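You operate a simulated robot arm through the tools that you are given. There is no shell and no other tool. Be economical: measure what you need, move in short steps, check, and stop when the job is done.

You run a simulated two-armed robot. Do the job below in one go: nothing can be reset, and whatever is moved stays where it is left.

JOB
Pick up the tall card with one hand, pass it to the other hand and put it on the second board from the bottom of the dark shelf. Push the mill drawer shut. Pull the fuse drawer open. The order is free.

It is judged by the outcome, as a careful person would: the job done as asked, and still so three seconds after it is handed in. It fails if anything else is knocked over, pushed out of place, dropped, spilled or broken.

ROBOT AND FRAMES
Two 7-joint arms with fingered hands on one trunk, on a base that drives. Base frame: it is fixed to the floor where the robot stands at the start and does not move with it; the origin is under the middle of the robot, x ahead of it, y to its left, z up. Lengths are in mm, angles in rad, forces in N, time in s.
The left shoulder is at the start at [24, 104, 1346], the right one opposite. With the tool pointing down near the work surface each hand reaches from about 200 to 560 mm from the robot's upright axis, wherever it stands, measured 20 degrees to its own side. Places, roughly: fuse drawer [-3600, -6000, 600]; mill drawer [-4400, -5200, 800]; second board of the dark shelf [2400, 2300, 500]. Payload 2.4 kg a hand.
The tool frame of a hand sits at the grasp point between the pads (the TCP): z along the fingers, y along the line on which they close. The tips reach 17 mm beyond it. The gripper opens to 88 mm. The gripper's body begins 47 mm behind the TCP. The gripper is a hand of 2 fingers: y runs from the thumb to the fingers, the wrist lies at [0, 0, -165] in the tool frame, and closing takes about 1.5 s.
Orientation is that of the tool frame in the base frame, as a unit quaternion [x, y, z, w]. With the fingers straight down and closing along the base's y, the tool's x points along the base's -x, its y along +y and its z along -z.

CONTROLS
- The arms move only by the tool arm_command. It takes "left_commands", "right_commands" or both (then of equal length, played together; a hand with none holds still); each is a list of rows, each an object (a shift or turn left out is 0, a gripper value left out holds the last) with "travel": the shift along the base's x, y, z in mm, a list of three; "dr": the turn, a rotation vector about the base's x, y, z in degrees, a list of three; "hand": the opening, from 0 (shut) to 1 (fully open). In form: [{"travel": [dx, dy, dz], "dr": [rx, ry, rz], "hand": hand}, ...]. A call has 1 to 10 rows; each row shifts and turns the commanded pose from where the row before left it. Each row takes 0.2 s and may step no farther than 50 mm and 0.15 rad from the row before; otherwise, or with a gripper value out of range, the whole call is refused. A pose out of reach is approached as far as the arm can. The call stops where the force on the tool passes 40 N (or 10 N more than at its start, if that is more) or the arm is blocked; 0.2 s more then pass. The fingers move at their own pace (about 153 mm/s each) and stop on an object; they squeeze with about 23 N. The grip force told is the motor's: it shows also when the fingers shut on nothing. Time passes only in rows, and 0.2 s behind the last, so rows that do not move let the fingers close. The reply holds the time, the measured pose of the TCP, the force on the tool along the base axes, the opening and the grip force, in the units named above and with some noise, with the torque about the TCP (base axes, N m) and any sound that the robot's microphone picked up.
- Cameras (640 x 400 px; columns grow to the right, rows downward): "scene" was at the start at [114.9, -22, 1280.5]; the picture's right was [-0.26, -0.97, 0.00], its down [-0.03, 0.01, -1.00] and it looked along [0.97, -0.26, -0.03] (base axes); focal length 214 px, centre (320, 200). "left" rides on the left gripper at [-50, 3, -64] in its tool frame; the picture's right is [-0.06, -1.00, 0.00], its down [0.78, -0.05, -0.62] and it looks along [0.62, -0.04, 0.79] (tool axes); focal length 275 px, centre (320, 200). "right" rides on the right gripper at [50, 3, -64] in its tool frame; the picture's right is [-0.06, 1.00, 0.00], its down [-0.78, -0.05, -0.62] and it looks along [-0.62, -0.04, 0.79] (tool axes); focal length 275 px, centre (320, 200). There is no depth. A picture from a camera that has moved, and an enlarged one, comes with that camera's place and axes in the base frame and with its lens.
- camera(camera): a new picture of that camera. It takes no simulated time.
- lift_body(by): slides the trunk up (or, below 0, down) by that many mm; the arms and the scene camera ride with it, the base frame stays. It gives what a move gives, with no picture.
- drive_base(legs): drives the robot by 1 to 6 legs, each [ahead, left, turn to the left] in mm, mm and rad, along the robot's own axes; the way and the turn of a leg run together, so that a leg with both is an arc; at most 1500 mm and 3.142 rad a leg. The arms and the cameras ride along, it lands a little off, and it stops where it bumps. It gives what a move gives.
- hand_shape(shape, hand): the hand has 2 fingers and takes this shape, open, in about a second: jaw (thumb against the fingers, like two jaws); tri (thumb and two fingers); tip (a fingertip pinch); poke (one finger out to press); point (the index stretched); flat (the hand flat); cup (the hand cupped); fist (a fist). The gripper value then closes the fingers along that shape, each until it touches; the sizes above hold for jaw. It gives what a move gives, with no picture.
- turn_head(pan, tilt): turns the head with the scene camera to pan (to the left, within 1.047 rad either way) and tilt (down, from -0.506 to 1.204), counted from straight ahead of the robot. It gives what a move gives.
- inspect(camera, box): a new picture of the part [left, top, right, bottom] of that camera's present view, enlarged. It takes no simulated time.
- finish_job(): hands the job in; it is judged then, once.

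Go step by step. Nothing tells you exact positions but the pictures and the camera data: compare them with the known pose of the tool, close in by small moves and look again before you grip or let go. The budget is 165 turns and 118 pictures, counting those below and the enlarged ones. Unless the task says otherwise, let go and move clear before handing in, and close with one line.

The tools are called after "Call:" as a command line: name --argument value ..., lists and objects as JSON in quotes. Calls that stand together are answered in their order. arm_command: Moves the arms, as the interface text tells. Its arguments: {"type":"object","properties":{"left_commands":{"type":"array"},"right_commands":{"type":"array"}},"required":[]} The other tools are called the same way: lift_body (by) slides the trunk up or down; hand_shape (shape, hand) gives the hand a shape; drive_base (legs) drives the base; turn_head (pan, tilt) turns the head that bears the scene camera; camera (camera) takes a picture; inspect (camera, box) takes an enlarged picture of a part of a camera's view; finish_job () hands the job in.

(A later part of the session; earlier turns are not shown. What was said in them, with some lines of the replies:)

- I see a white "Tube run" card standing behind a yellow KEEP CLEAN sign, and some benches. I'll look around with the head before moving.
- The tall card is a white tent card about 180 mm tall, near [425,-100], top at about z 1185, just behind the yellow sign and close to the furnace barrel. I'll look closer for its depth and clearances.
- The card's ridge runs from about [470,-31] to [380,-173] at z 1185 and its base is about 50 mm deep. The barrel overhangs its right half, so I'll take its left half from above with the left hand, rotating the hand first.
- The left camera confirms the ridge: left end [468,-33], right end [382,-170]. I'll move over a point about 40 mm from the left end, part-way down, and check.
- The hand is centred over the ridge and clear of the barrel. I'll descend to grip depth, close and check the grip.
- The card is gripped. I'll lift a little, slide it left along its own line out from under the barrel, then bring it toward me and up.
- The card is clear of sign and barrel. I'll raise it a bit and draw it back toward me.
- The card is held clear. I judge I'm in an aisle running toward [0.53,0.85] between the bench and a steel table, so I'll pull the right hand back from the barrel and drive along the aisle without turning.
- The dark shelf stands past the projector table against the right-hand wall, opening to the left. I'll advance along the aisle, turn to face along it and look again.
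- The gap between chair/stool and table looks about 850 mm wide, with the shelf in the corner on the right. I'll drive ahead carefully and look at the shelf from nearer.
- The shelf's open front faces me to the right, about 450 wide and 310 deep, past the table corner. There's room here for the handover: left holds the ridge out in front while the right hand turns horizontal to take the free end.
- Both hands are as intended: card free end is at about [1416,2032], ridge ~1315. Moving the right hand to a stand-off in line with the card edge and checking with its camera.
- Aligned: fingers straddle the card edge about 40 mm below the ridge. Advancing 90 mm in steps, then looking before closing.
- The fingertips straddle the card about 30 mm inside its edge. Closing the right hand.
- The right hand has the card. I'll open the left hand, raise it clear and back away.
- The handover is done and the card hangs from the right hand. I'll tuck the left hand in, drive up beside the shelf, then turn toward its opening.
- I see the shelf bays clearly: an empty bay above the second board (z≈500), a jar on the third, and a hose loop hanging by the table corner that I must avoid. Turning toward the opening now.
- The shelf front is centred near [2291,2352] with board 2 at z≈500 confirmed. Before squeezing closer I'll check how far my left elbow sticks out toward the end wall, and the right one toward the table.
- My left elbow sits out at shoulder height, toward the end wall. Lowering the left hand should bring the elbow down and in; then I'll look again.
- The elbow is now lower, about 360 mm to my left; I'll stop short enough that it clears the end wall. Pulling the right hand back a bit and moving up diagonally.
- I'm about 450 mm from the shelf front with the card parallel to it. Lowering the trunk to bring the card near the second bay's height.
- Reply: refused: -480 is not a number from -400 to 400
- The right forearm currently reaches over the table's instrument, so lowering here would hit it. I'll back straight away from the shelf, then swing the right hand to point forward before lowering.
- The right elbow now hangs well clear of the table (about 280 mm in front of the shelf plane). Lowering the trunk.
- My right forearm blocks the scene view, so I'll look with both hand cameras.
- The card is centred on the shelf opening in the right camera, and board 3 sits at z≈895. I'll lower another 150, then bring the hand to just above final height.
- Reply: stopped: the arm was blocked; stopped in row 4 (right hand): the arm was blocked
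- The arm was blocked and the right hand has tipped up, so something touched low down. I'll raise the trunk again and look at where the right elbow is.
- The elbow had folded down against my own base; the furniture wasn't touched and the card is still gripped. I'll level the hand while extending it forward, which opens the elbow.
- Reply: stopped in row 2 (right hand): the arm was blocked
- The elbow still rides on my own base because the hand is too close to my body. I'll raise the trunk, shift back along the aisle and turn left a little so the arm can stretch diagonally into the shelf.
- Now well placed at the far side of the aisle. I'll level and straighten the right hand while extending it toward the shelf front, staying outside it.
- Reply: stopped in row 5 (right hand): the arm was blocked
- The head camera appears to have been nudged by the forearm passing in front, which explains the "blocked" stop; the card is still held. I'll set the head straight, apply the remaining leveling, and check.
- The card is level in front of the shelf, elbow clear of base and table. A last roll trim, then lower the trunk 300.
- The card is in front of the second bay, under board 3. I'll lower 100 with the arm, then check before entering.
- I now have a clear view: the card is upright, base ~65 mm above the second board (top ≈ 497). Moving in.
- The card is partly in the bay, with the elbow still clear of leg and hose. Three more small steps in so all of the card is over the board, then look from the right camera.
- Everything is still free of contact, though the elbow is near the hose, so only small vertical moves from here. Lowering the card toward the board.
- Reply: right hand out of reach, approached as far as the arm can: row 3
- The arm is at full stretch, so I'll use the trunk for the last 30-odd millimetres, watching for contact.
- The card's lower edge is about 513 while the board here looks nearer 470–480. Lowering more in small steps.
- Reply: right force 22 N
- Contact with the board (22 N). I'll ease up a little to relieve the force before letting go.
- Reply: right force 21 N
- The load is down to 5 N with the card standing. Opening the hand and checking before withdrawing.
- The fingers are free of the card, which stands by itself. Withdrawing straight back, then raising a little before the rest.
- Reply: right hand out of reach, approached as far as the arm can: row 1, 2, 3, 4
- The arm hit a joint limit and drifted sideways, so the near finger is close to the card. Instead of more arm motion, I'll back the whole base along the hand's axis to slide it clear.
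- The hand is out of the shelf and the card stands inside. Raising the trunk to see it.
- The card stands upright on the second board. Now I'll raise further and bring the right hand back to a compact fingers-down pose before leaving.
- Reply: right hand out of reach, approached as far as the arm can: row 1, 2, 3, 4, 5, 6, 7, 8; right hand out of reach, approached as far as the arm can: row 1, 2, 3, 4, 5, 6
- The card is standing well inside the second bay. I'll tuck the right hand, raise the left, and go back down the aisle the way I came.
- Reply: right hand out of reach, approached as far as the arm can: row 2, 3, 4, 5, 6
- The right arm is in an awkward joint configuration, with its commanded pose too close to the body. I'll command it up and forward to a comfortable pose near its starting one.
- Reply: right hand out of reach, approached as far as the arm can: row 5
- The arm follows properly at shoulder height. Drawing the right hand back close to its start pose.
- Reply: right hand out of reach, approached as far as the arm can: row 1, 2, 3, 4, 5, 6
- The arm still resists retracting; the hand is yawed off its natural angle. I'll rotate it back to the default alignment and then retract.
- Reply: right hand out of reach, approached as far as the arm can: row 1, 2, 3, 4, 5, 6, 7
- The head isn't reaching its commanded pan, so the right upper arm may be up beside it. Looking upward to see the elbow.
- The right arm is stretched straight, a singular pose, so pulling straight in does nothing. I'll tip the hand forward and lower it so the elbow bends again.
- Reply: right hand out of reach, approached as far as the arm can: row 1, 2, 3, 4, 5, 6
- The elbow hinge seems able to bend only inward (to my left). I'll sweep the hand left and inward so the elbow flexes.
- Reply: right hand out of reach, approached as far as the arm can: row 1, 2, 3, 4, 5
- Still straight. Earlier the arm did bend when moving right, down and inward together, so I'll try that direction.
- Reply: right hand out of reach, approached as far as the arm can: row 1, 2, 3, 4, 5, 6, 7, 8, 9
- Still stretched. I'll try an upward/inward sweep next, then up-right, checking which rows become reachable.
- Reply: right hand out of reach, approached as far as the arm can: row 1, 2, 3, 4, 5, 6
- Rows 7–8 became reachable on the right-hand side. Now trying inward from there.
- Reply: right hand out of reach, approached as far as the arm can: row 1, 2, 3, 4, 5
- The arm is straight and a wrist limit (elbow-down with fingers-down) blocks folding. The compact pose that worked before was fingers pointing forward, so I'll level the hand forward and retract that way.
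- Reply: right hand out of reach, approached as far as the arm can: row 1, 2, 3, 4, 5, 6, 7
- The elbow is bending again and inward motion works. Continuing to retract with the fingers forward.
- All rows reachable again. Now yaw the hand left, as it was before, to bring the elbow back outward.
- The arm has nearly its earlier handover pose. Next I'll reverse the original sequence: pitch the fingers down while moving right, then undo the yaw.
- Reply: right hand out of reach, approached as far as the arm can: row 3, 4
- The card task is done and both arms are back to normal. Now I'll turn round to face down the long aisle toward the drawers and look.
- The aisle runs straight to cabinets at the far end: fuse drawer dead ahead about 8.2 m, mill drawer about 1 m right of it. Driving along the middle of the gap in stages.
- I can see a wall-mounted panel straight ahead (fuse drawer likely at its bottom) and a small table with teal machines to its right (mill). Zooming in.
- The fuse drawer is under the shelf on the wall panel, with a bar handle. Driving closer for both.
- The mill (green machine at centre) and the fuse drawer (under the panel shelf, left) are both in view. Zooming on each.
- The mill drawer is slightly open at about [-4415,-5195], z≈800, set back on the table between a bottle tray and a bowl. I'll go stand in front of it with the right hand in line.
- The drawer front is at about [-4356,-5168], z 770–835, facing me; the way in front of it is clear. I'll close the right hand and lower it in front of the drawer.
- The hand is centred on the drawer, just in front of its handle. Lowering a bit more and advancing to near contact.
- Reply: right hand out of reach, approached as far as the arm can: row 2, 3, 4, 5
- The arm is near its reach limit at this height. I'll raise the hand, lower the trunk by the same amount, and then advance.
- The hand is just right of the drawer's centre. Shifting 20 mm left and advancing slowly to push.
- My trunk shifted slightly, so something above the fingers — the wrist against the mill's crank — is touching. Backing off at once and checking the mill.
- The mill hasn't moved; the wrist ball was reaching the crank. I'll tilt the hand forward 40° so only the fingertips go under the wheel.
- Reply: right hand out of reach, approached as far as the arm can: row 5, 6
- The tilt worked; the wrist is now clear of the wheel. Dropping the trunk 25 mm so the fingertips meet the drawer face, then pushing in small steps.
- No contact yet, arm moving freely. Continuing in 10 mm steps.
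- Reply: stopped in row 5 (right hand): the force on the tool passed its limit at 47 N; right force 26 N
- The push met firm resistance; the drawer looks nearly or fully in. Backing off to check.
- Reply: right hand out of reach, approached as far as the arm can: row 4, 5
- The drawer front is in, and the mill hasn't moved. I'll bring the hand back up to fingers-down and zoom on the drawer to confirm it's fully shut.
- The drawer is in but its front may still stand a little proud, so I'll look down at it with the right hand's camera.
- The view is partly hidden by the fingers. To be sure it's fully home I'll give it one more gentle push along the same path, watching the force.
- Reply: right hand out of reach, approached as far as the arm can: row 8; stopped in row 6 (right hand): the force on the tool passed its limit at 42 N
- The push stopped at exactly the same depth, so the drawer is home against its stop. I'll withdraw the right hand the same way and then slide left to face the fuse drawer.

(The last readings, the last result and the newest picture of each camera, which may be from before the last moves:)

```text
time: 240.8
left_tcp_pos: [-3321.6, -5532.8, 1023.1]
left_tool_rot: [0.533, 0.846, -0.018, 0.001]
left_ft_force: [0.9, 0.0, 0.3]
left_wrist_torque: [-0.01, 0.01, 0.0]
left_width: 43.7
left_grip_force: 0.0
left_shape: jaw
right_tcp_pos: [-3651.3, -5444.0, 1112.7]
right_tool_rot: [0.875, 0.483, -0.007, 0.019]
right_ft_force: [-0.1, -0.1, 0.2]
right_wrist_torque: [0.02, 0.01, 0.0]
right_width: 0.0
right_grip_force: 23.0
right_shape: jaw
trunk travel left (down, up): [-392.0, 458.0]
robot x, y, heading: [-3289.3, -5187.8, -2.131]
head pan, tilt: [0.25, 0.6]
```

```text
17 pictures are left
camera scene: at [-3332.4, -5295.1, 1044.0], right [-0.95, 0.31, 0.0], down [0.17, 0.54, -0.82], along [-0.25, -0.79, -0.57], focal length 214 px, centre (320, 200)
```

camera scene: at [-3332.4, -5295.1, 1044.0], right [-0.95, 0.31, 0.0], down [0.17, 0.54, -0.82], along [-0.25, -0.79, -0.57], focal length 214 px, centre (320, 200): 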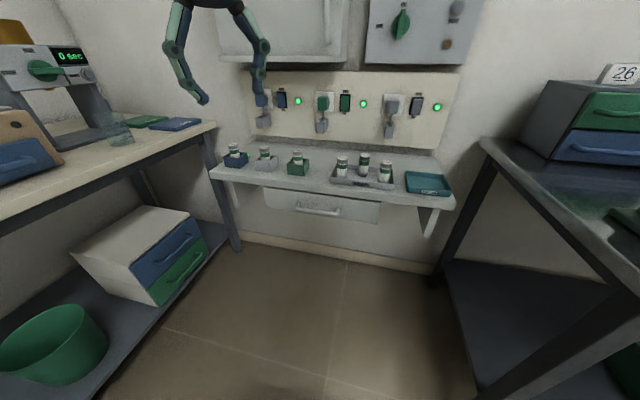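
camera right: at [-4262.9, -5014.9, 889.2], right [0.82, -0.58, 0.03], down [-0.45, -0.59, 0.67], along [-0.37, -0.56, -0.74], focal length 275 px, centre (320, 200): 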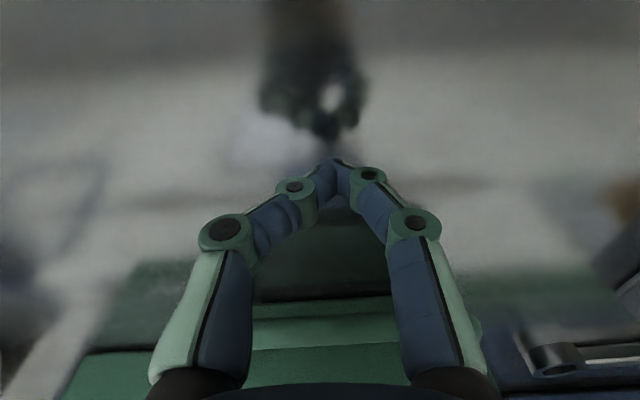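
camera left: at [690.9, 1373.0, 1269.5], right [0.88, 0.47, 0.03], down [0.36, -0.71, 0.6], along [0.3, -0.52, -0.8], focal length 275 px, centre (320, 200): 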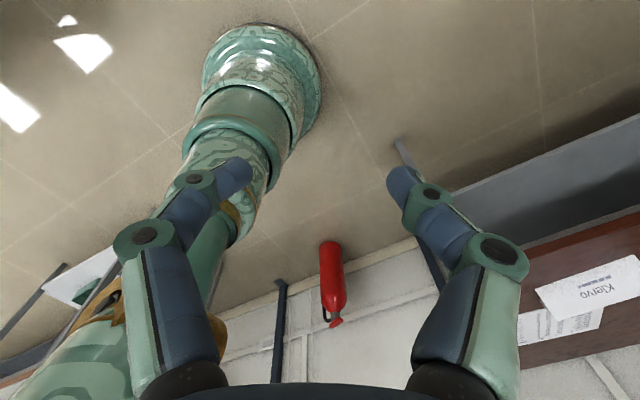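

The mill drawer is shut and nothing there moved. The fuse drawer's bar handle is at about [-3485,-5803,640]; I'll move up a little and turn the left hand so its fingers point forward-down and close vertically on the bar.

Call:
drive_base --legs '[[100, 60, 0]]'

Call:
arm_command --left_commands '[{"dr": [0, 0, 8.1], "travel": [-6, -10, 0], "hand": 1}, {"dr": [0, 0, 8.1], "travel": [-6, -10, 0]}, {"dr": [0, 0, 8.1], "travel": [-6, -10, 0]}, {"dr": [0, 0, 8.1], "travel": [-6, -10, 0]}, {"dr": [-7.2, 4.5, 0], "travel": [-6, -10, 0]}, {"dr": [-7.2, 4.5, 0], "travel": [-6, -10, 0]}, {"dr": [-7.2, 4.5, 0], "travel": [-6, -10, 0]}, {"dr": [-7.2, 4.5, 0], "travel": [-6, -10, 0]}, {"dr": [-7.2, 4.5, 0], "travel": [-6, -10, 0]}, {"dr": [-7.2, 4.5, 0], "travel": [-6, -10, 0]}]'

```text
time: 242.0
left_tcp_pos: [-3324.6, -5652.0, 1023.1]
left_tool_rot: [0.532, 0.846, -0.018, 0.0]
left_ft_force: [-0.2, -1.2, 0.1]
left_wrist_torque: [-0.01, -0.02, 0.03]
left_width: 43.6
left_grip_force: 0.0
left_shape: jaw
right_tcp_pos: [-3655.1, -5560.2, 1111.7]
right_tool_rot: [0.876, 0.483, -0.008, 0.019]
right_ft_force: [-1.5, 0.3, -0.1]
right_wrist_torque: [-0.01, 0.0, -0.02]
right_width: 0.0
right_grip_force: 23.5
right_shape: jaw
trunk travel left (down, up): [-392.0, 458.0]
robot x, y, heading: [-3290.1, -5305.0, -2.132]
head pan, tilt: [0.25, 0.6]
```

```text
time: 244.2
left_tcp_pos: [-3384.4, -5750.2, 1023.0]
left_tool_rot: [0.244, 0.862, -0.429, -0.115]
left_ft_force: [0.4, 0.0, 0.6]
left_wrist_torque: [0.02, 0.01, 0.04]
left_width: 87.8
left_grip_force: 0.0
left_shape: jaw
right_tcp_pos: [-3654.6, -5561.3, 1113.6]
right_tool_rot: [0.875, 0.483, -0.009, 0.02]
right_ft_force: [0.1, 0.1, -0.4]
right_wrist_torque: [0.0, 0.02, -0.03]
right_width: 0.1
right_grip_force: 23.4
right_shape: jaw
trunk travel left (down, up): [-392.0, 458.0]
robot x, y, heading: [-3292.5, -5301.9, -2.135]
head pan, tilt: [0.25, 0.6]
```

The hand is oriented well but about 55 mm left of the handle. I'll shift it right, raise the right hand to keep its elbow above the neighbouring table, then lower the trunk.

Call:
arm_command --left_commands '[{"travel": [-12, 7.5, 0]}, {"travel": [-12, 7.5, 0]}, {"travel": [-12, 7.5, 0]}, {"travel": [-12, 7.5, 0]}, {}]' --right_commands '[{"travel": [5, 8, 45]}, {"travel": [5, 8, 45]}, {"travel": [5, 8, 45]}, {"travel": [5, 8, 45]}, {}]'

Call:
lift_body --by -270

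Call:
turn_head --pan 0.1 --tilt 0.5

Call:
camera --camera "scene"

Call:
camera --camera "left"

```text
time: 245.4
left_tcp_pos: [-3432.4, -5721.0, 1024.1]
left_tool_rot: [0.243, 0.863, -0.429, -0.113]
left_ft_force: [0.2, -0.1, -0.2]
left_wrist_torque: [0.01, 0.02, -0.01]
left_width: 87.9
left_grip_force: 0.2
left_shape: jaw
right_tcp_pos: [-3635.6, -5530.0, 1292.7]
right_tool_rot: [0.875, 0.483, -0.008, 0.02]
right_ft_force: [0.7, 1.7, -0.1]
right_wrist_torque: [0.0, 0.0, -0.01]
right_width: 0.1
right_grip_force: 23.2
right_shape: jaw
trunk travel left (down, up): [-392.0, 458.0]
robot x, y, heading: [-3289.7, -5302.6, -2.131]
head pan, tilt: [0.25, 0.6]
```

```text
time: 248.1
left_tcp_pos: [-3431.0, -5720.3, 754.3]
left_tool_rot: [0.243, 0.863, -0.428, -0.113]
left_ft_force: [0.3, 0.1, 0.5]
left_wrist_torque: [-0.02, 0.01, 0.03]
left_width: 87.6
left_grip_force: 0.0
left_shape: jaw
right_tcp_pos: [-3634.2, -5528.8, 1022.7]
right_tool_rot: [0.876, 0.482, -0.008, 0.02]
right_ft_force: [-0.3, -0.2, 1.1]
right_wrist_torque: [0.01, 0.0, 0.02]
right_width: 0.2
right_grip_force: 22.6
right_shape: jaw
trunk travel left (down, up): [-122.0, 728.0]
robot x, y, heading: [-3293.0, -5302.3, -2.129]
head pan, tilt: [0.25, 0.6]
```

```text
time: 248.8
left_tcp_pos: [-3432.1, -5720.9, 753.2]
left_tool_rot: [0.243, 0.863, -0.428, -0.114]
left_ft_force: [-0.1, -0.6, -0.8]
left_wrist_torque: [0.03, 0.04, 0.01]
left_width: 88.0
left_grip_force: 0.0
left_shape: jaw
right_tcp_pos: [-3635.1, -5527.7, 1022.7]
right_tool_rot: [0.875, 0.483, -0.008, 0.021]
right_ft_force: [-0.6, -0.6, 0.1]
right_wrist_torque: [0.01, 0.01, -0.01]
right_width: 0.0
right_grip_force: 23.3
right_shape: jaw
trunk travel left (down, up): [-122.0, 728.0]
robot x, y, heading: [-3294.2, -5305.7, -2.132]
head pan, tilt: [0.099, 0.499]
```

```text
16 pictures are left
camera scene: at [-3354.1, -5418.3, 784.1], right [-0.9, 0.44, 0.0], down [0.21, 0.43, -0.88], along [-0.39, -0.79, -0.48], focal length 214 px, centre (320, 200)
```

scene: 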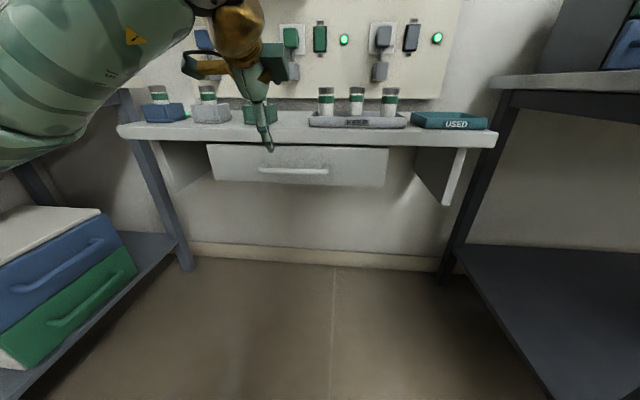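

```text
15 pictures are left
camera left: at [-3361.8, -5701.2, 789.8], right [-0.27, -0.55, 0.79], down [-0.44, 0.8, 0.41], along [-0.86, -0.24, -0.45], focal length 275 px, centre (320, 200)
```

left: 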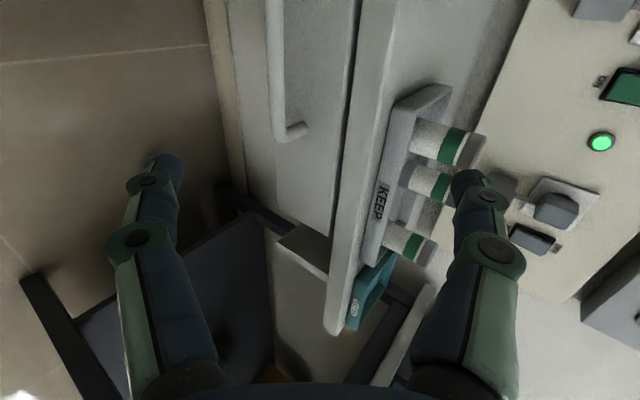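

The handle centre works out at about [-3495,-5828,622], right in line with the hand. I'll level the fingers more, narrow the opening a bit, and lower in front of the bar.

Call:
arm_command --left_commands '[{"travel": [-4, -6.5, -5], "dr": [-6.35, 3.99, 0], "hand": 0.6}, {"travel": [-4, -6.5, -5], "dr": [-6.35, 3.99, 0]}, {"travel": [-4, -6.5, -5], "dr": [-6.35, 3.99, 0]}, {"travel": [-4, -6.5, -5], "dr": [-6.35, 3.99, 0]}, {"travel": [0, 0, -30]}, {"travel": [0, 0, -30]}, {"travel": [0, 0, -30]}, {"travel": [0, 0, -20]}, {}]'

Call:
camera --camera "left"

Call:
camera --camera "scene"

```text
time: 250.8
left_tcp_pos: [-3501.2, -5678.0, 658.7]
left_tool_rot: [0.241, 0.796, -0.524, -0.181]
left_ft_force: [-0.1, -0.4, 0.6]
left_wrist_torque: [-0.02, 0.02, 0.0]
left_width: 53.1
left_grip_force: 0.0
left_shape: jaw
left hand out of reach, approached as far as the arm can: row 1, 2, 3, 4, 5, 6, 7, 8
right_tcp_pos: [-3635.0, -5527.4, 1023.9]
right_tool_rot: [0.875, 0.483, -0.007, 0.02]
right_ft_force: [0.2, -0.3, 0.1]
right_wrist_torque: [0.0, 0.04, -0.01]
right_width: 0.0
right_grip_force: 23.4
right_shape: jaw
trunk travel left (down, up): [-122.0, 728.0]
robot x, y, heading: [-3291.3, -5300.2, -2.135]
head pan, tilt: [0.099, 0.499]
```

```text
14 pictures are left
camera left: at [-3424.2, -5657.6, 678.8], right [-0.14, -0.37, 0.92], down [-0.32, 0.9, 0.31], along [-0.94, -0.25, -0.24], focal length 275 px, centre (320, 200)
```

left: 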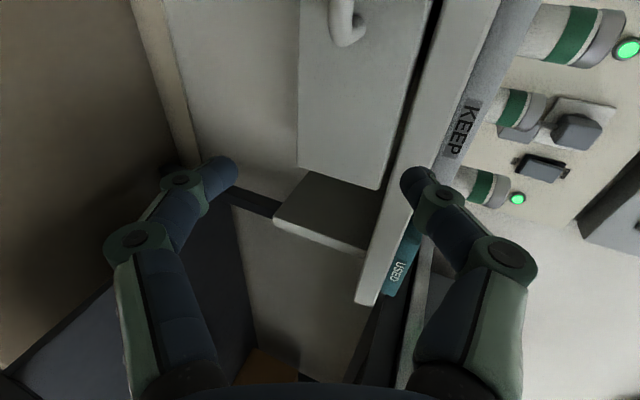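

```text
13 pictures are left
camera scene: at [-3354.2, -5418.3, 784.1], right [-0.9, 0.44, 0.0], down [0.21, 0.43, -0.88], along [-0.39, -0.79, -0.48], focal length 214 px, centre (320, 200)
```

scene: 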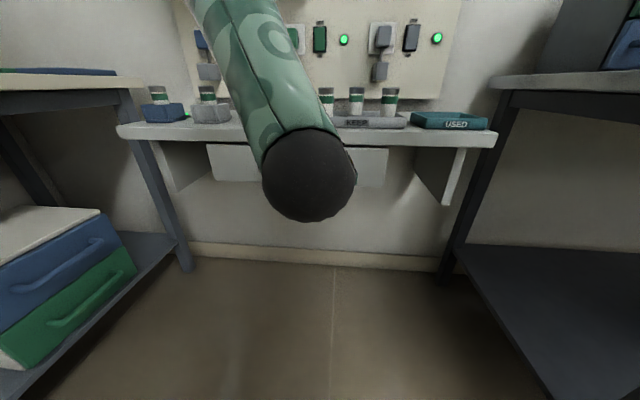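

The fingers are now only ~22° below horizontal, but the limit pushed the hand about 85 mm to the right. Correcting sideways and down to the handle's height.

Call:
arm_command --left_commands '[{"travel": [24, -15, -8]}, {"travel": [24, -15, -8]}, {"travel": [22, -14, -8]}, {"travel": [0, 0, -8]}, {}]'

Call:
camera --camera "left"

```text
time: 252.0
left_tcp_pos: [-3486.2, -5674.0, 672.7]
left_tool_rot: [0.241, 0.796, -0.524, -0.181]
left_ft_force: [0.4, 0.7, 0.0]
left_wrist_torque: [0.02, 0.01, 0.01]
left_width: 53.3
left_grip_force: 0.1
left_shape: jaw
left hand out of reach, approached as far as the arm can: row 1, 2, 3, 4
right_tcp_pos: [-3635.1, -5529.1, 1022.5]
right_tool_rot: [0.875, 0.483, -0.008, 0.02]
right_ft_force: [-0.9, -0.2, 0.3]
right_wrist_torque: [0.04, 0.04, -0.01]
right_width: 0.0
right_grip_force: 22.8
right_shape: jaw
trunk travel left (down, up): [-122.0, 728.0]
robot x, y, heading: [-3291.9, -5307.0, -2.131]
head pan, tilt: [0.099, 0.499]
```

```text
12 pictures are left
camera left: at [-3410.0, -5654.7, 692.1], right [-0.14, -0.37, 0.92], down [-0.32, 0.9, 0.31], along [-0.94, -0.25, -0.25], focal length 275 px, centre (320, 200)
```

left: 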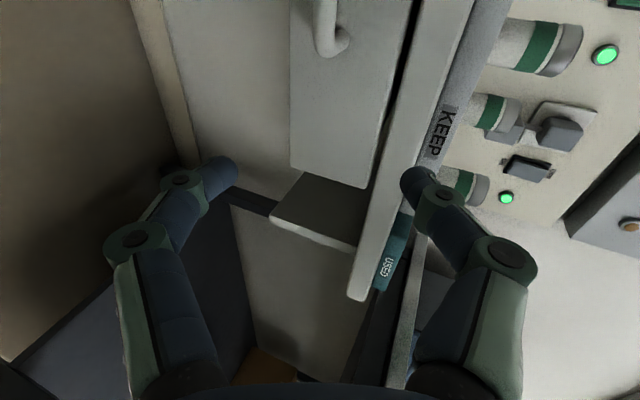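

The arm is at its limits here but holds a good orientation, so I'll position with the body instead: trunk down 49, base 75 left, with the grip opening narrowed.

Call:
lift_body --by -49

Call:
drive_base --legs '[[60, 75, 0]]'

Call:
arm_command --left_commands '[{"hand": 0.45}, {}]'

Call:
camera --camera "left"

```text
time: 252.9
left_tcp_pos: [-3487.3, -5674.3, 624.8]
left_tool_rot: [0.241, 0.796, -0.524, -0.182]
left_ft_force: [0.8, 0.4, 0.3]
left_wrist_torque: [0.0, 0.01, 0.04]
left_width: 52.8
left_grip_force: 0.1
left_shape: jaw
right_tcp_pos: [-3635.8, -5528.2, 973.0]
right_tool_rot: [0.876, 0.482, -0.008, 0.02]
right_ft_force: [0.8, -0.2, 0.1]
right_wrist_torque: [0.01, 0.02, 0.02]
right_width: 0.0
right_grip_force: 23.2
right_shape: jaw
trunk travel left (down, up): [-73.0, 777.0]
robot x, y, heading: [-3289.8, -5304.2, -2.133]
head pan, tilt: [0.099, 0.499]
```

```text
time: 254.1
left_tcp_pos: [-3455.1, -5765.4, 622.0]
left_tool_rot: [0.241, 0.795, -0.525, -0.182]
left_ft_force: [-0.3, -0.1, -0.2]
left_wrist_torque: [0.0, -0.02, 0.0]
left_width: 53.0
left_grip_force: 0.1
left_shape: jaw
right_tcp_pos: [-3602.6, -5620.1, 974.1]
right_tool_rot: [0.875, 0.483, -0.008, 0.02]
right_ft_force: [0.7, -0.7, 0.1]
right_wrist_torque: [0.03, -0.01, 0.01]
right_width: 0.1
right_grip_force: 23.1
right_shape: jaw
trunk travel left (down, up): [-73.0, 777.0]
robot x, y, heading: [-3260.5, -5395.2, -2.126]
head pan, tilt: [0.099, 0.499]
```

```text
time: 254.7
left_tcp_pos: [-3454.4, -5764.4, 622.9]
left_tool_rot: [0.241, 0.795, -0.525, -0.182]
left_ft_force: [0.3, 0.3, -1.4]
left_wrist_torque: [-0.01, -0.01, 0.0]
left_width: 40.0
left_grip_force: 0.0
left_shape: jaw
right_tcp_pos: [-3603.3, -5620.2, 971.8]
right_tool_rot: [0.875, 0.483, -0.008, 0.02]
right_ft_force: [-0.6, -1.0, 0.2]
right_wrist_torque: [0.0, 0.01, 0.0]
right_width: 0.0
right_grip_force: 22.9
right_shape: jaw
trunk travel left (down, up): [-73.0, 777.0]
robot x, y, heading: [-3258.7, -5395.0, -2.133]
head pan, tilt: [0.099, 0.499]
```

```text
11 pictures are left
camera left: at [-3377.9, -5745.3, 642.7], right [-0.14, -0.37, 0.92], down [-0.31, 0.9, 0.31], along [-0.94, -0.25, -0.24], focal length 275 px, centre (320, 200)
```

left: 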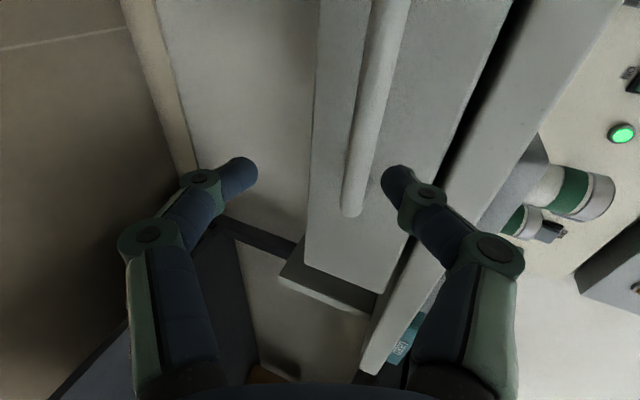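

Geometry agrees: bar at z≈621, hand at 622 and centred along it, 67 mm short. Driving ahead 60 and checking.

Call:
drive_base --legs '[[60, 0, 0]]'

Call:
camera --camera "left"

```text
time: 255.6
left_tcp_pos: [-3486.4, -5815.8, 623.2]
left_tool_rot: [0.242, 0.796, -0.525, -0.182]
left_ft_force: [0.0, -0.6, 0.1]
left_wrist_torque: [-0.02, -0.04, -0.03]
left_width: 39.8
left_grip_force: 0.1
left_shape: jaw
right_tcp_pos: [-3634.9, -5671.3, 973.4]
right_tool_rot: [0.875, 0.483, -0.008, 0.02]
right_ft_force: [0.2, -0.7, -0.1]
right_wrist_torque: [0.0, 0.02, 0.02]
right_width: 0.0
right_grip_force: 23.1
right_shape: jaw
trunk travel left (down, up): [-73.0, 777.0]
robot x, y, heading: [-3295.0, -5444.6, -2.123]
head pan, tilt: [0.099, 0.499]
```

```text
10 pictures are left
camera left: at [-3409.2, -5796.0, 642.7], right [-0.14, -0.37, 0.92], down [-0.32, 0.9, 0.31], along [-0.94, -0.25, -0.24], focal length 275 px, centre (320, 200)
```

left: 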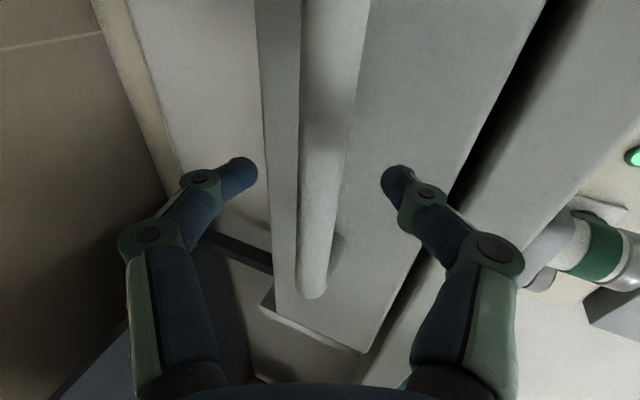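

The bar is between the fingers but near their tips. Nudging 9 mm further, then closing.

Call:
drive_base --legs '[[9, 0, 0]]'

Call:
arm_command --left_commands '[{"hand": 0}, {}, {}, {}, {}, {}]'

Call:
camera --camera "left"

```text
time: 256.4
left_tcp_pos: [-3490.5, -5823.2, 622.7]
left_tool_rot: [0.241, 0.796, -0.524, -0.182]
left_ft_force: [0.4, -0.1, -0.2]
left_wrist_torque: [0.02, 0.0, -0.05]
left_width: 40.2
left_grip_force: 0.1
left_shape: jaw
right_tcp_pos: [-3638.3, -5678.6, 972.7]
right_tool_rot: [0.875, 0.483, -0.007, 0.02]
right_ft_force: [-0.2, 0.2, -0.2]
right_wrist_torque: [0.0, 0.01, 0.02]
right_width: 0.0
right_grip_force: 22.8
right_shape: jaw
trunk travel left (down, up): [-73.0, 777.0]
robot x, y, heading: [-3292.5, -5450.2, -2.127]
head pan, tilt: [0.099, 0.499]
```

```text
time: 257.8
left_tcp_pos: [-3491.0, -5822.9, 622.8]
left_tool_rot: [0.241, 0.795, -0.525, -0.182]
left_ft_force: [-0.5, -0.1, 0.7]
left_wrist_torque: [0.02, 0.0, 0.01]
left_width: 0.1
left_grip_force: 23.1
left_shape: jaw
right_tcp_pos: [-3638.2, -5679.0, 973.8]
right_tool_rot: [0.875, 0.483, -0.008, 0.02]
right_ft_force: [0.4, 0.0, 0.3]
right_wrist_torque: [0.04, -0.01, -0.02]
right_width: 0.0
right_grip_force: 23.1
right_shape: jaw
trunk travel left (down, up): [-73.0, 777.0]
robot x, y, heading: [-3300.0, -5454.7, -2.127]
head pan, tilt: [0.099, 0.499]
```

```text
9 pictures are left
camera left: at [-3414.1, -5803.7, 642.7], right [-0.14, -0.37, 0.92], down [-0.32, 0.9, 0.31], along [-0.94, -0.25, -0.24], focal length 275 px, centre (320, 200)
```

left: 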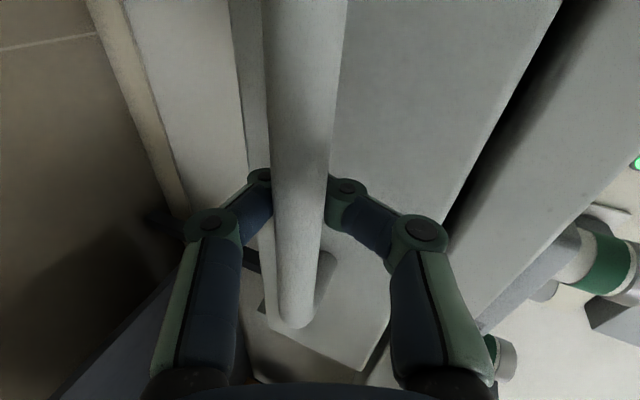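

The fingers have closed beyond the bar, which now lies inside the loop they form — a hook hold. I'll pull gently by backing the base 40 mm and check.

Call:
drive_base --legs '[[-40, 0, 0]]'

Call:
camera --camera "left"

```text
time: 258.6
left_tcp_pos: [-3469.4, -5789.6, 623.6]
left_tool_rot: [0.241, 0.795, -0.526, -0.182]
left_ft_force: [0.2, 0.4, 0.2]
left_wrist_torque: [0.0, -0.01, -0.03]
left_width: 0.3
left_grip_force: 22.6
left_shape: jaw
right_tcp_pos: [-3619.0, -5644.2, 973.9]
right_tool_rot: [0.875, 0.483, -0.008, 0.019]
right_ft_force: [0.7, 0.2, 0.1]
right_wrist_torque: [0.0, 0.04, 0.0]
right_width: 0.1
right_grip_force: 22.5
right_shape: jaw
trunk travel left (down, up): [-73.0, 777.0]
robot x, y, heading: [-3277.1, -5419.4, -2.127]
head pan, tilt: [0.099, 0.499]
```

```text
8 pictures are left
camera left: at [-3392.8, -5769.7, 642.5], right [-0.14, -0.37, 0.92], down [-0.32, 0.9, 0.31], along [-0.94, -0.25, -0.24], focal length 275 px, centre (320, 200)
```

left: 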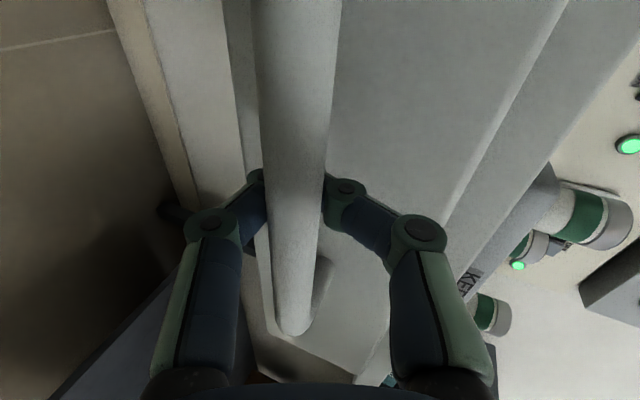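

It works — the drawer comes with the hand at almost no force. Pulling it further.

Call:
drive_base --legs '[[-50, 0, 0]]'

Call:
drive_base --legs '[[-40, 0, 0]]'

Call:
camera --camera "scene"

```text
time: 259.6
left_tcp_pos: [-3443.5, -5748.2, 623.8]
left_tool_rot: [0.241, 0.796, -0.525, -0.182]
left_ft_force: [1.0, -0.5, -1.1]
left_wrist_torque: [-0.03, -0.01, 0.0]
left_width: 0.0
left_grip_force: 23.0
left_shape: jaw
right_tcp_pos: [-3592.0, -5602.9, 972.2]
right_tool_rot: [0.875, 0.483, -0.009, 0.021]
right_ft_force: [-0.4, 0.0, 0.1]
right_wrist_torque: [-0.01, -0.03, 0.0]
right_width: 0.0
right_grip_force: 23.0
right_shape: jaw
trunk travel left (down, up): [-73.0, 777.0]
robot x, y, heading: [-3251.2, -5376.1, -2.128]
head pan, tilt: [0.099, 0.499]
```

```text
time: 260.4
left_tcp_pos: [-3422.0, -5713.3, 622.1]
left_tool_rot: [0.242, 0.796, -0.525, -0.182]
left_ft_force: [-0.4, -0.2, 0.2]
left_wrist_torque: [0.0, -0.02, 0.01]
left_width: 0.0
left_grip_force: 22.8
left_shape: jaw
right_tcp_pos: [-3570.7, -5569.3, 973.8]
right_tool_rot: [0.876, 0.483, -0.007, 0.019]
right_ft_force: [0.7, -0.5, 0.0]
right_wrist_torque: [-0.02, 0.0, -0.03]
right_width: 0.1
right_grip_force: 23.2
right_shape: jaw
trunk travel left (down, up): [-73.0, 777.0]
robot x, y, heading: [-3231.5, -5341.2, -2.131]
head pan, tilt: [0.099, 0.499]
```

```text
7 pictures are left
camera scene: at [-3291.4, -5460.3, 736.5], right [-0.9, 0.44, 0.0], down [0.21, 0.43, -0.88], along [-0.39, -0.79, -0.48], focal length 214 px, centre (320, 200)
```

scene: 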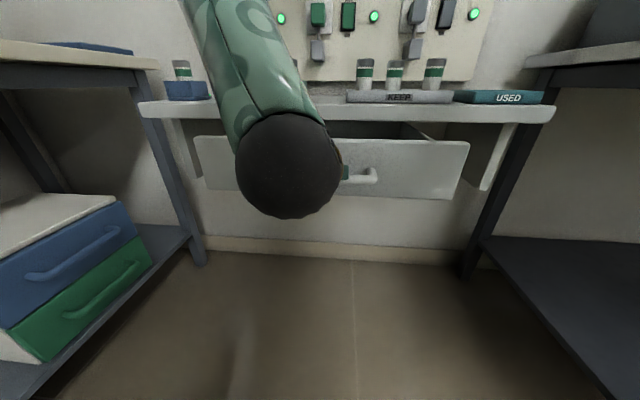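

The drawer is open about 130 mm and moving freely. One more modest pull to make it clearly open.

Call:
drive_base --legs '[[-35, 0, 0]]'

Call:
drive_base --legs '[[-25, 0, 0]]'

Call:
camera --camera "left"

```text
time: 261.3
left_tcp_pos: [-3404.0, -5682.7, 623.4]
left_tool_rot: [0.241, 0.796, -0.525, -0.182]
left_ft_force: [0.3, 0.2, -0.9]
left_wrist_torque: [0.03, 0.0, 0.0]
left_width: 0.0
left_grip_force: 22.6
left_shape: jaw
right_tcp_pos: [-3552.6, -5537.9, 973.4]
right_tool_rot: [0.875, 0.483, -0.008, 0.02]
right_ft_force: [0.9, 0.0, -0.3]
right_wrist_torque: [0.0, 0.0, 0.0]
right_width: 0.0
right_grip_force: 23.3
right_shape: jaw
trunk travel left (down, up): [-73.0, 777.0]
robot x, y, heading: [-3208.2, -5312.3, -2.129]
head pan, tilt: [0.099, 0.499]
```

```text
time: 262.1
left_tcp_pos: [-3389.8, -5661.6, 623.8]
left_tool_rot: [0.241, 0.796, -0.525, -0.182]
left_ft_force: [0.4, 1.2, 0.0]
left_wrist_torque: [0.0, -0.01, -0.01]
left_width: 0.0
left_grip_force: 22.9
left_shape: jaw
right_tcp_pos: [-3538.6, -5517.9, 973.5]
right_tool_rot: [0.875, 0.483, -0.008, 0.019]
right_ft_force: [-1.7, 0.2, 0.0]
right_wrist_torque: [0.0, -0.02, 0.01]
right_width: 0.0
right_grip_force: 23.7
right_shape: jaw
trunk travel left (down, up): [-73.0, 777.0]
robot x, y, heading: [-3198.2, -5289.6, -2.132]
head pan, tilt: [0.099, 0.499]
```

```text
6 pictures are left
camera left: at [-3313.5, -5642.4, 642.5], right [-0.14, -0.37, 0.92], down [-0.31, 0.9, 0.31], along [-0.94, -0.25, -0.24], focal length 275 px, centre (320, 200)
```

left: 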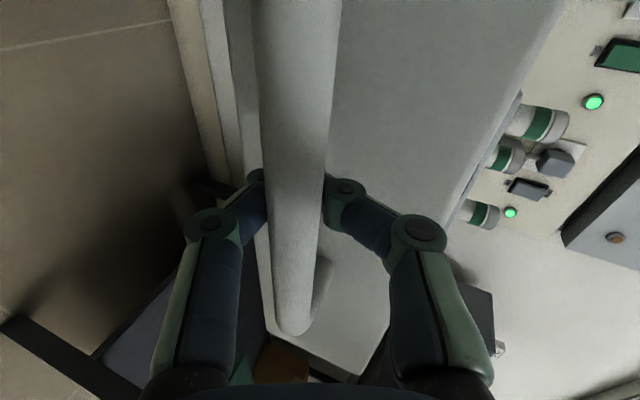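

The drawer is open about 190 mm, still moving freely. I'll open the fingers and back straight off.

Call:
arm_command --left_commands '[{"hand": 0.5}, {}, {}, {}]'

Call:
drive_base --legs '[[-50, 0, 0]]'

Call:
camera --camera "left"

```text
time: 263.1
left_tcp_pos: [-3390.5, -5661.4, 623.0]
left_tool_rot: [0.241, 0.796, -0.525, -0.182]
left_ft_force: [0.5, 0.5, 0.0]
left_wrist_torque: [0.02, 0.02, 0.01]
left_width: 42.5
left_grip_force: 0.0
left_shape: jaw
right_tcp_pos: [-3539.5, -5517.4, 972.1]
right_tool_rot: [0.875, 0.483, -0.008, 0.02]
right_ft_force: [0.1, -0.4, 0.9]
right_wrist_torque: [0.01, 0.0, 0.01]
right_width: 0.0
right_grip_force: 22.4
right_shape: jaw
trunk travel left (down, up): [-73.0, 777.0]
robot x, y, heading: [-3194.7, -5293.5, -2.129]
head pan, tilt: [0.099, 0.499]
```

```text
time: 264.0
left_tcp_pos: [-3364.0, -5619.0, 623.6]
left_tool_rot: [0.242, 0.795, -0.525, -0.183]
left_ft_force: [0.9, -0.2, -0.4]
left_wrist_torque: [-0.03, -0.01, 0.01]
left_width: 43.6
left_grip_force: 0.0
left_shape: jaw
right_tcp_pos: [-3511.9, -5475.0, 972.9]
right_tool_rot: [0.875, 0.484, -0.007, 0.02]
right_ft_force: [-0.4, -0.4, -1.2]
right_wrist_torque: [0.0, -0.01, -0.02]
right_width: 0.0
right_grip_force: 23.2
right_shape: jaw
trunk travel left (down, up): [-73.0, 777.0]
robot x, y, heading: [-3171.2, -5248.1, -2.129]
head pan, tilt: [0.099, 0.499]
```

```text
5 pictures are left
camera left: at [-3286.9, -5599.9, 642.5], right [-0.14, -0.37, 0.92], down [-0.31, 0.9, 0.31], along [-0.94, -0.24, -0.24], focal length 275 px, centre (320, 200)
```

left: 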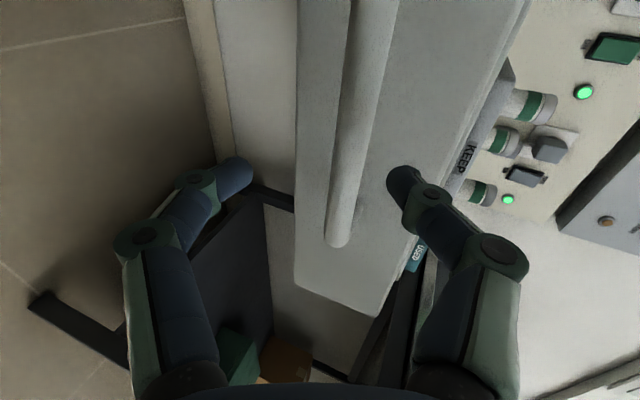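

The bar is free of the fingers and the drawer stays open. Backing away further and taking a last look.

Call:
drive_base --legs '[[-250, 0, 0]]'

Call:
turn_head --pan 0.0 --tilt 0.2

Call:
camera --camera "scene"

```text
time: 265.9
left_tcp_pos: [-3231.2, -5406.2, 623.6]
left_tool_rot: [0.241, 0.796, -0.525, -0.183]
left_ft_force: [-0.5, 0.8, 0.7]
left_wrist_torque: [0.02, 0.01, -0.01]
left_width: 43.5
left_grip_force: 0.1
left_shape: jaw
right_tcp_pos: [-3379.1, -5261.8, 973.1]
right_tool_rot: [0.876, 0.482, -0.008, 0.02]
right_ft_force: [-0.6, 0.9, 0.3]
right_wrist_torque: [-0.04, -0.04, -0.02]
right_width: 0.0
right_grip_force: 22.9
right_shape: jaw
trunk travel left (down, up): [-73.0, 777.0]
robot x, y, heading: [-3033.5, -5035.4, -2.13]
head pan, tilt: [0.099, 0.499]
```

```text
time: 266.7
left_tcp_pos: [-3231.9, -5405.6, 623.4]
left_tool_rot: [0.242, 0.796, -0.525, -0.182]
left_ft_force: [0.4, -0.1, 0.7]
left_wrist_torque: [-0.04, -0.05, 0.01]
left_width: 43.4
left_grip_force: 0.0
left_shape: jaw
right_tcp_pos: [-3379.4, -5261.0, 973.4]
right_tool_rot: [0.875, 0.483, -0.009, 0.019]
right_ft_force: [0.3, 0.2, 0.2]
right_wrist_torque: [0.01, -0.01, 0.0]
right_width: 0.0
right_grip_force: 23.4
right_shape: jaw
trunk travel left (down, up): [-73.0, 777.0]
robot x, y, heading: [-3038.0, -5034.9, -2.128]
head pan, tilt: [0.0, 0.201]
```

```text
4 pictures are left
camera scene: at [-3108.5, -5150.8, 764.1], right [-0.85, 0.53, 0.0], down [0.11, 0.17, -0.98], along [-0.52, -0.83, -0.2], focal length 214 px, centre (320, 200)
```

scene: 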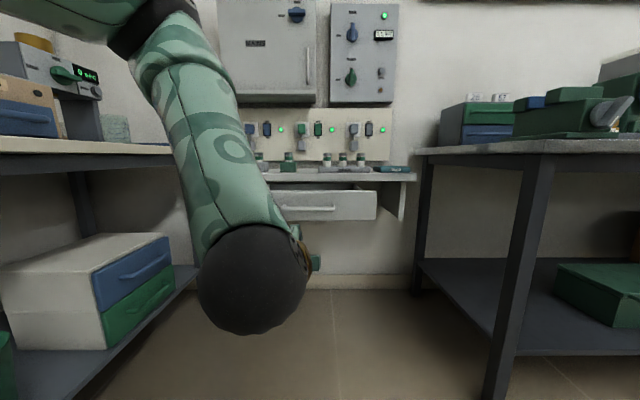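

The fuse drawer stands open and everything on its shelf is undisturbed. With pictures to spare, I'll check the mill drawer from this oblique side.

Call:
lift_body --by 330

Call:
turn_head --pan -0.9 --tilt 0.2

Call:
inspect --camera "scene" --box '[240, 130, 400, 250]'

```text
time: 269.9
left_tcp_pos: [-3226.2, -5398.0, 1012.7]
left_tool_rot: [0.231, 0.752, -0.585, -0.197]
left_ft_force: [-0.4, 0.5, 0.6]
left_wrist_torque: [-0.01, -0.01, 0.02]
left_width: 43.6
left_grip_force: 0.0
left_shape: jaw
right_tcp_pos: [-3378.8, -5261.0, 1302.3]
right_tool_rot: [0.876, 0.483, -0.009, 0.019]
right_ft_force: [-0.1, -0.4, -0.1]
right_wrist_torque: [0.01, -0.01, -0.02]
right_width: 0.0
right_grip_force: 23.2
right_shape: jaw
trunk travel left (down, up): [-403.0, 447.0]
robot x, y, heading: [-3035.8, -5037.4, -2.128]
head pan, tilt: [0.0, 0.201]
```

```text
time: 271.1
left_tcp_pos: [-3227.2, -5397.6, 1012.2]
left_tool_rot: [0.231, 0.752, -0.586, -0.197]
left_ft_force: [-0.1, 0.2, 0.3]
left_wrist_torque: [-0.02, 0.01, 0.0]
left_width: 43.4
left_grip_force: 0.0
left_shape: jaw
right_tcp_pos: [-3378.4, -5261.3, 1303.6]
right_tool_rot: [0.876, 0.483, -0.008, 0.019]
right_ft_force: [0.6, -0.1, -0.1]
right_wrist_torque: [0.02, 0.01, 0.0]
right_width: 0.0
right_grip_force: 22.6
right_shape: jaw
trunk travel left (down, up): [-403.0, 447.0]
robot x, y, heading: [-3035.2, -5035.4, -2.127]
head pan, tilt: [-0.901, 0.201]
```

```text
3.33 times, centred on (320, 190) of scene
camera zoom: at [-3135.9, -5100.2, 1087.1], right [-0.43, 0.9, 0.0], down [0.23, 0.11, -0.97], along [-0.87, -0.42, -0.25], focal length 715 px, centre (320, 233)
```

zoom: 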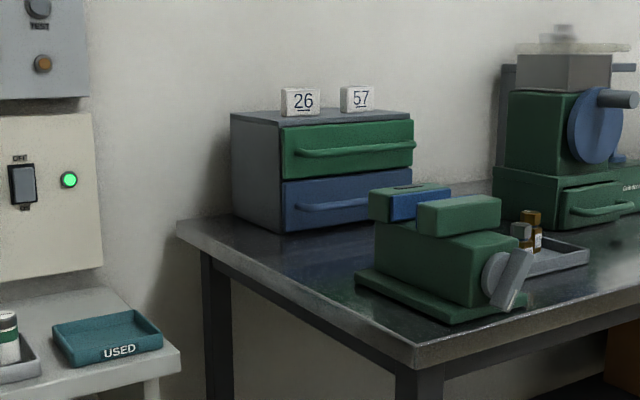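

Call:
inspect --camera "scene" --box '[362, 165, 434, 213]'

```text
8.33 times, centred on (398, 189) of scene
camera zoom: at [-3135.9, -5100.2, 1087.1], right [-0.43, 0.9, 0.0], down [0.23, 0.11, -0.97], along [-0.87, -0.42, -0.25], focal length 1787 px, centre (-330, 292)
```

zoom: 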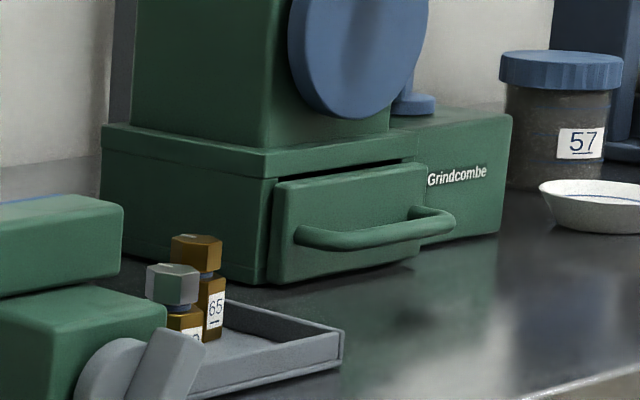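

Seen side-on, the mill drawer's front slab sits against the body with no gap beside it, and nothing on that table has moved. The fuse drawer is open, the card stands on the second board, and both hands are clear, so I'm handing in.

Call:
finish_job

```text
The job is handed in.
```

The job is handed in. The tall card was passed from my left hand to my right and stands on the second board of the dark shelf. The mill drawer is pushed shut against its stop, and the fuse drawer is open about 190 mm. I saw nothing else moved or knocked over.
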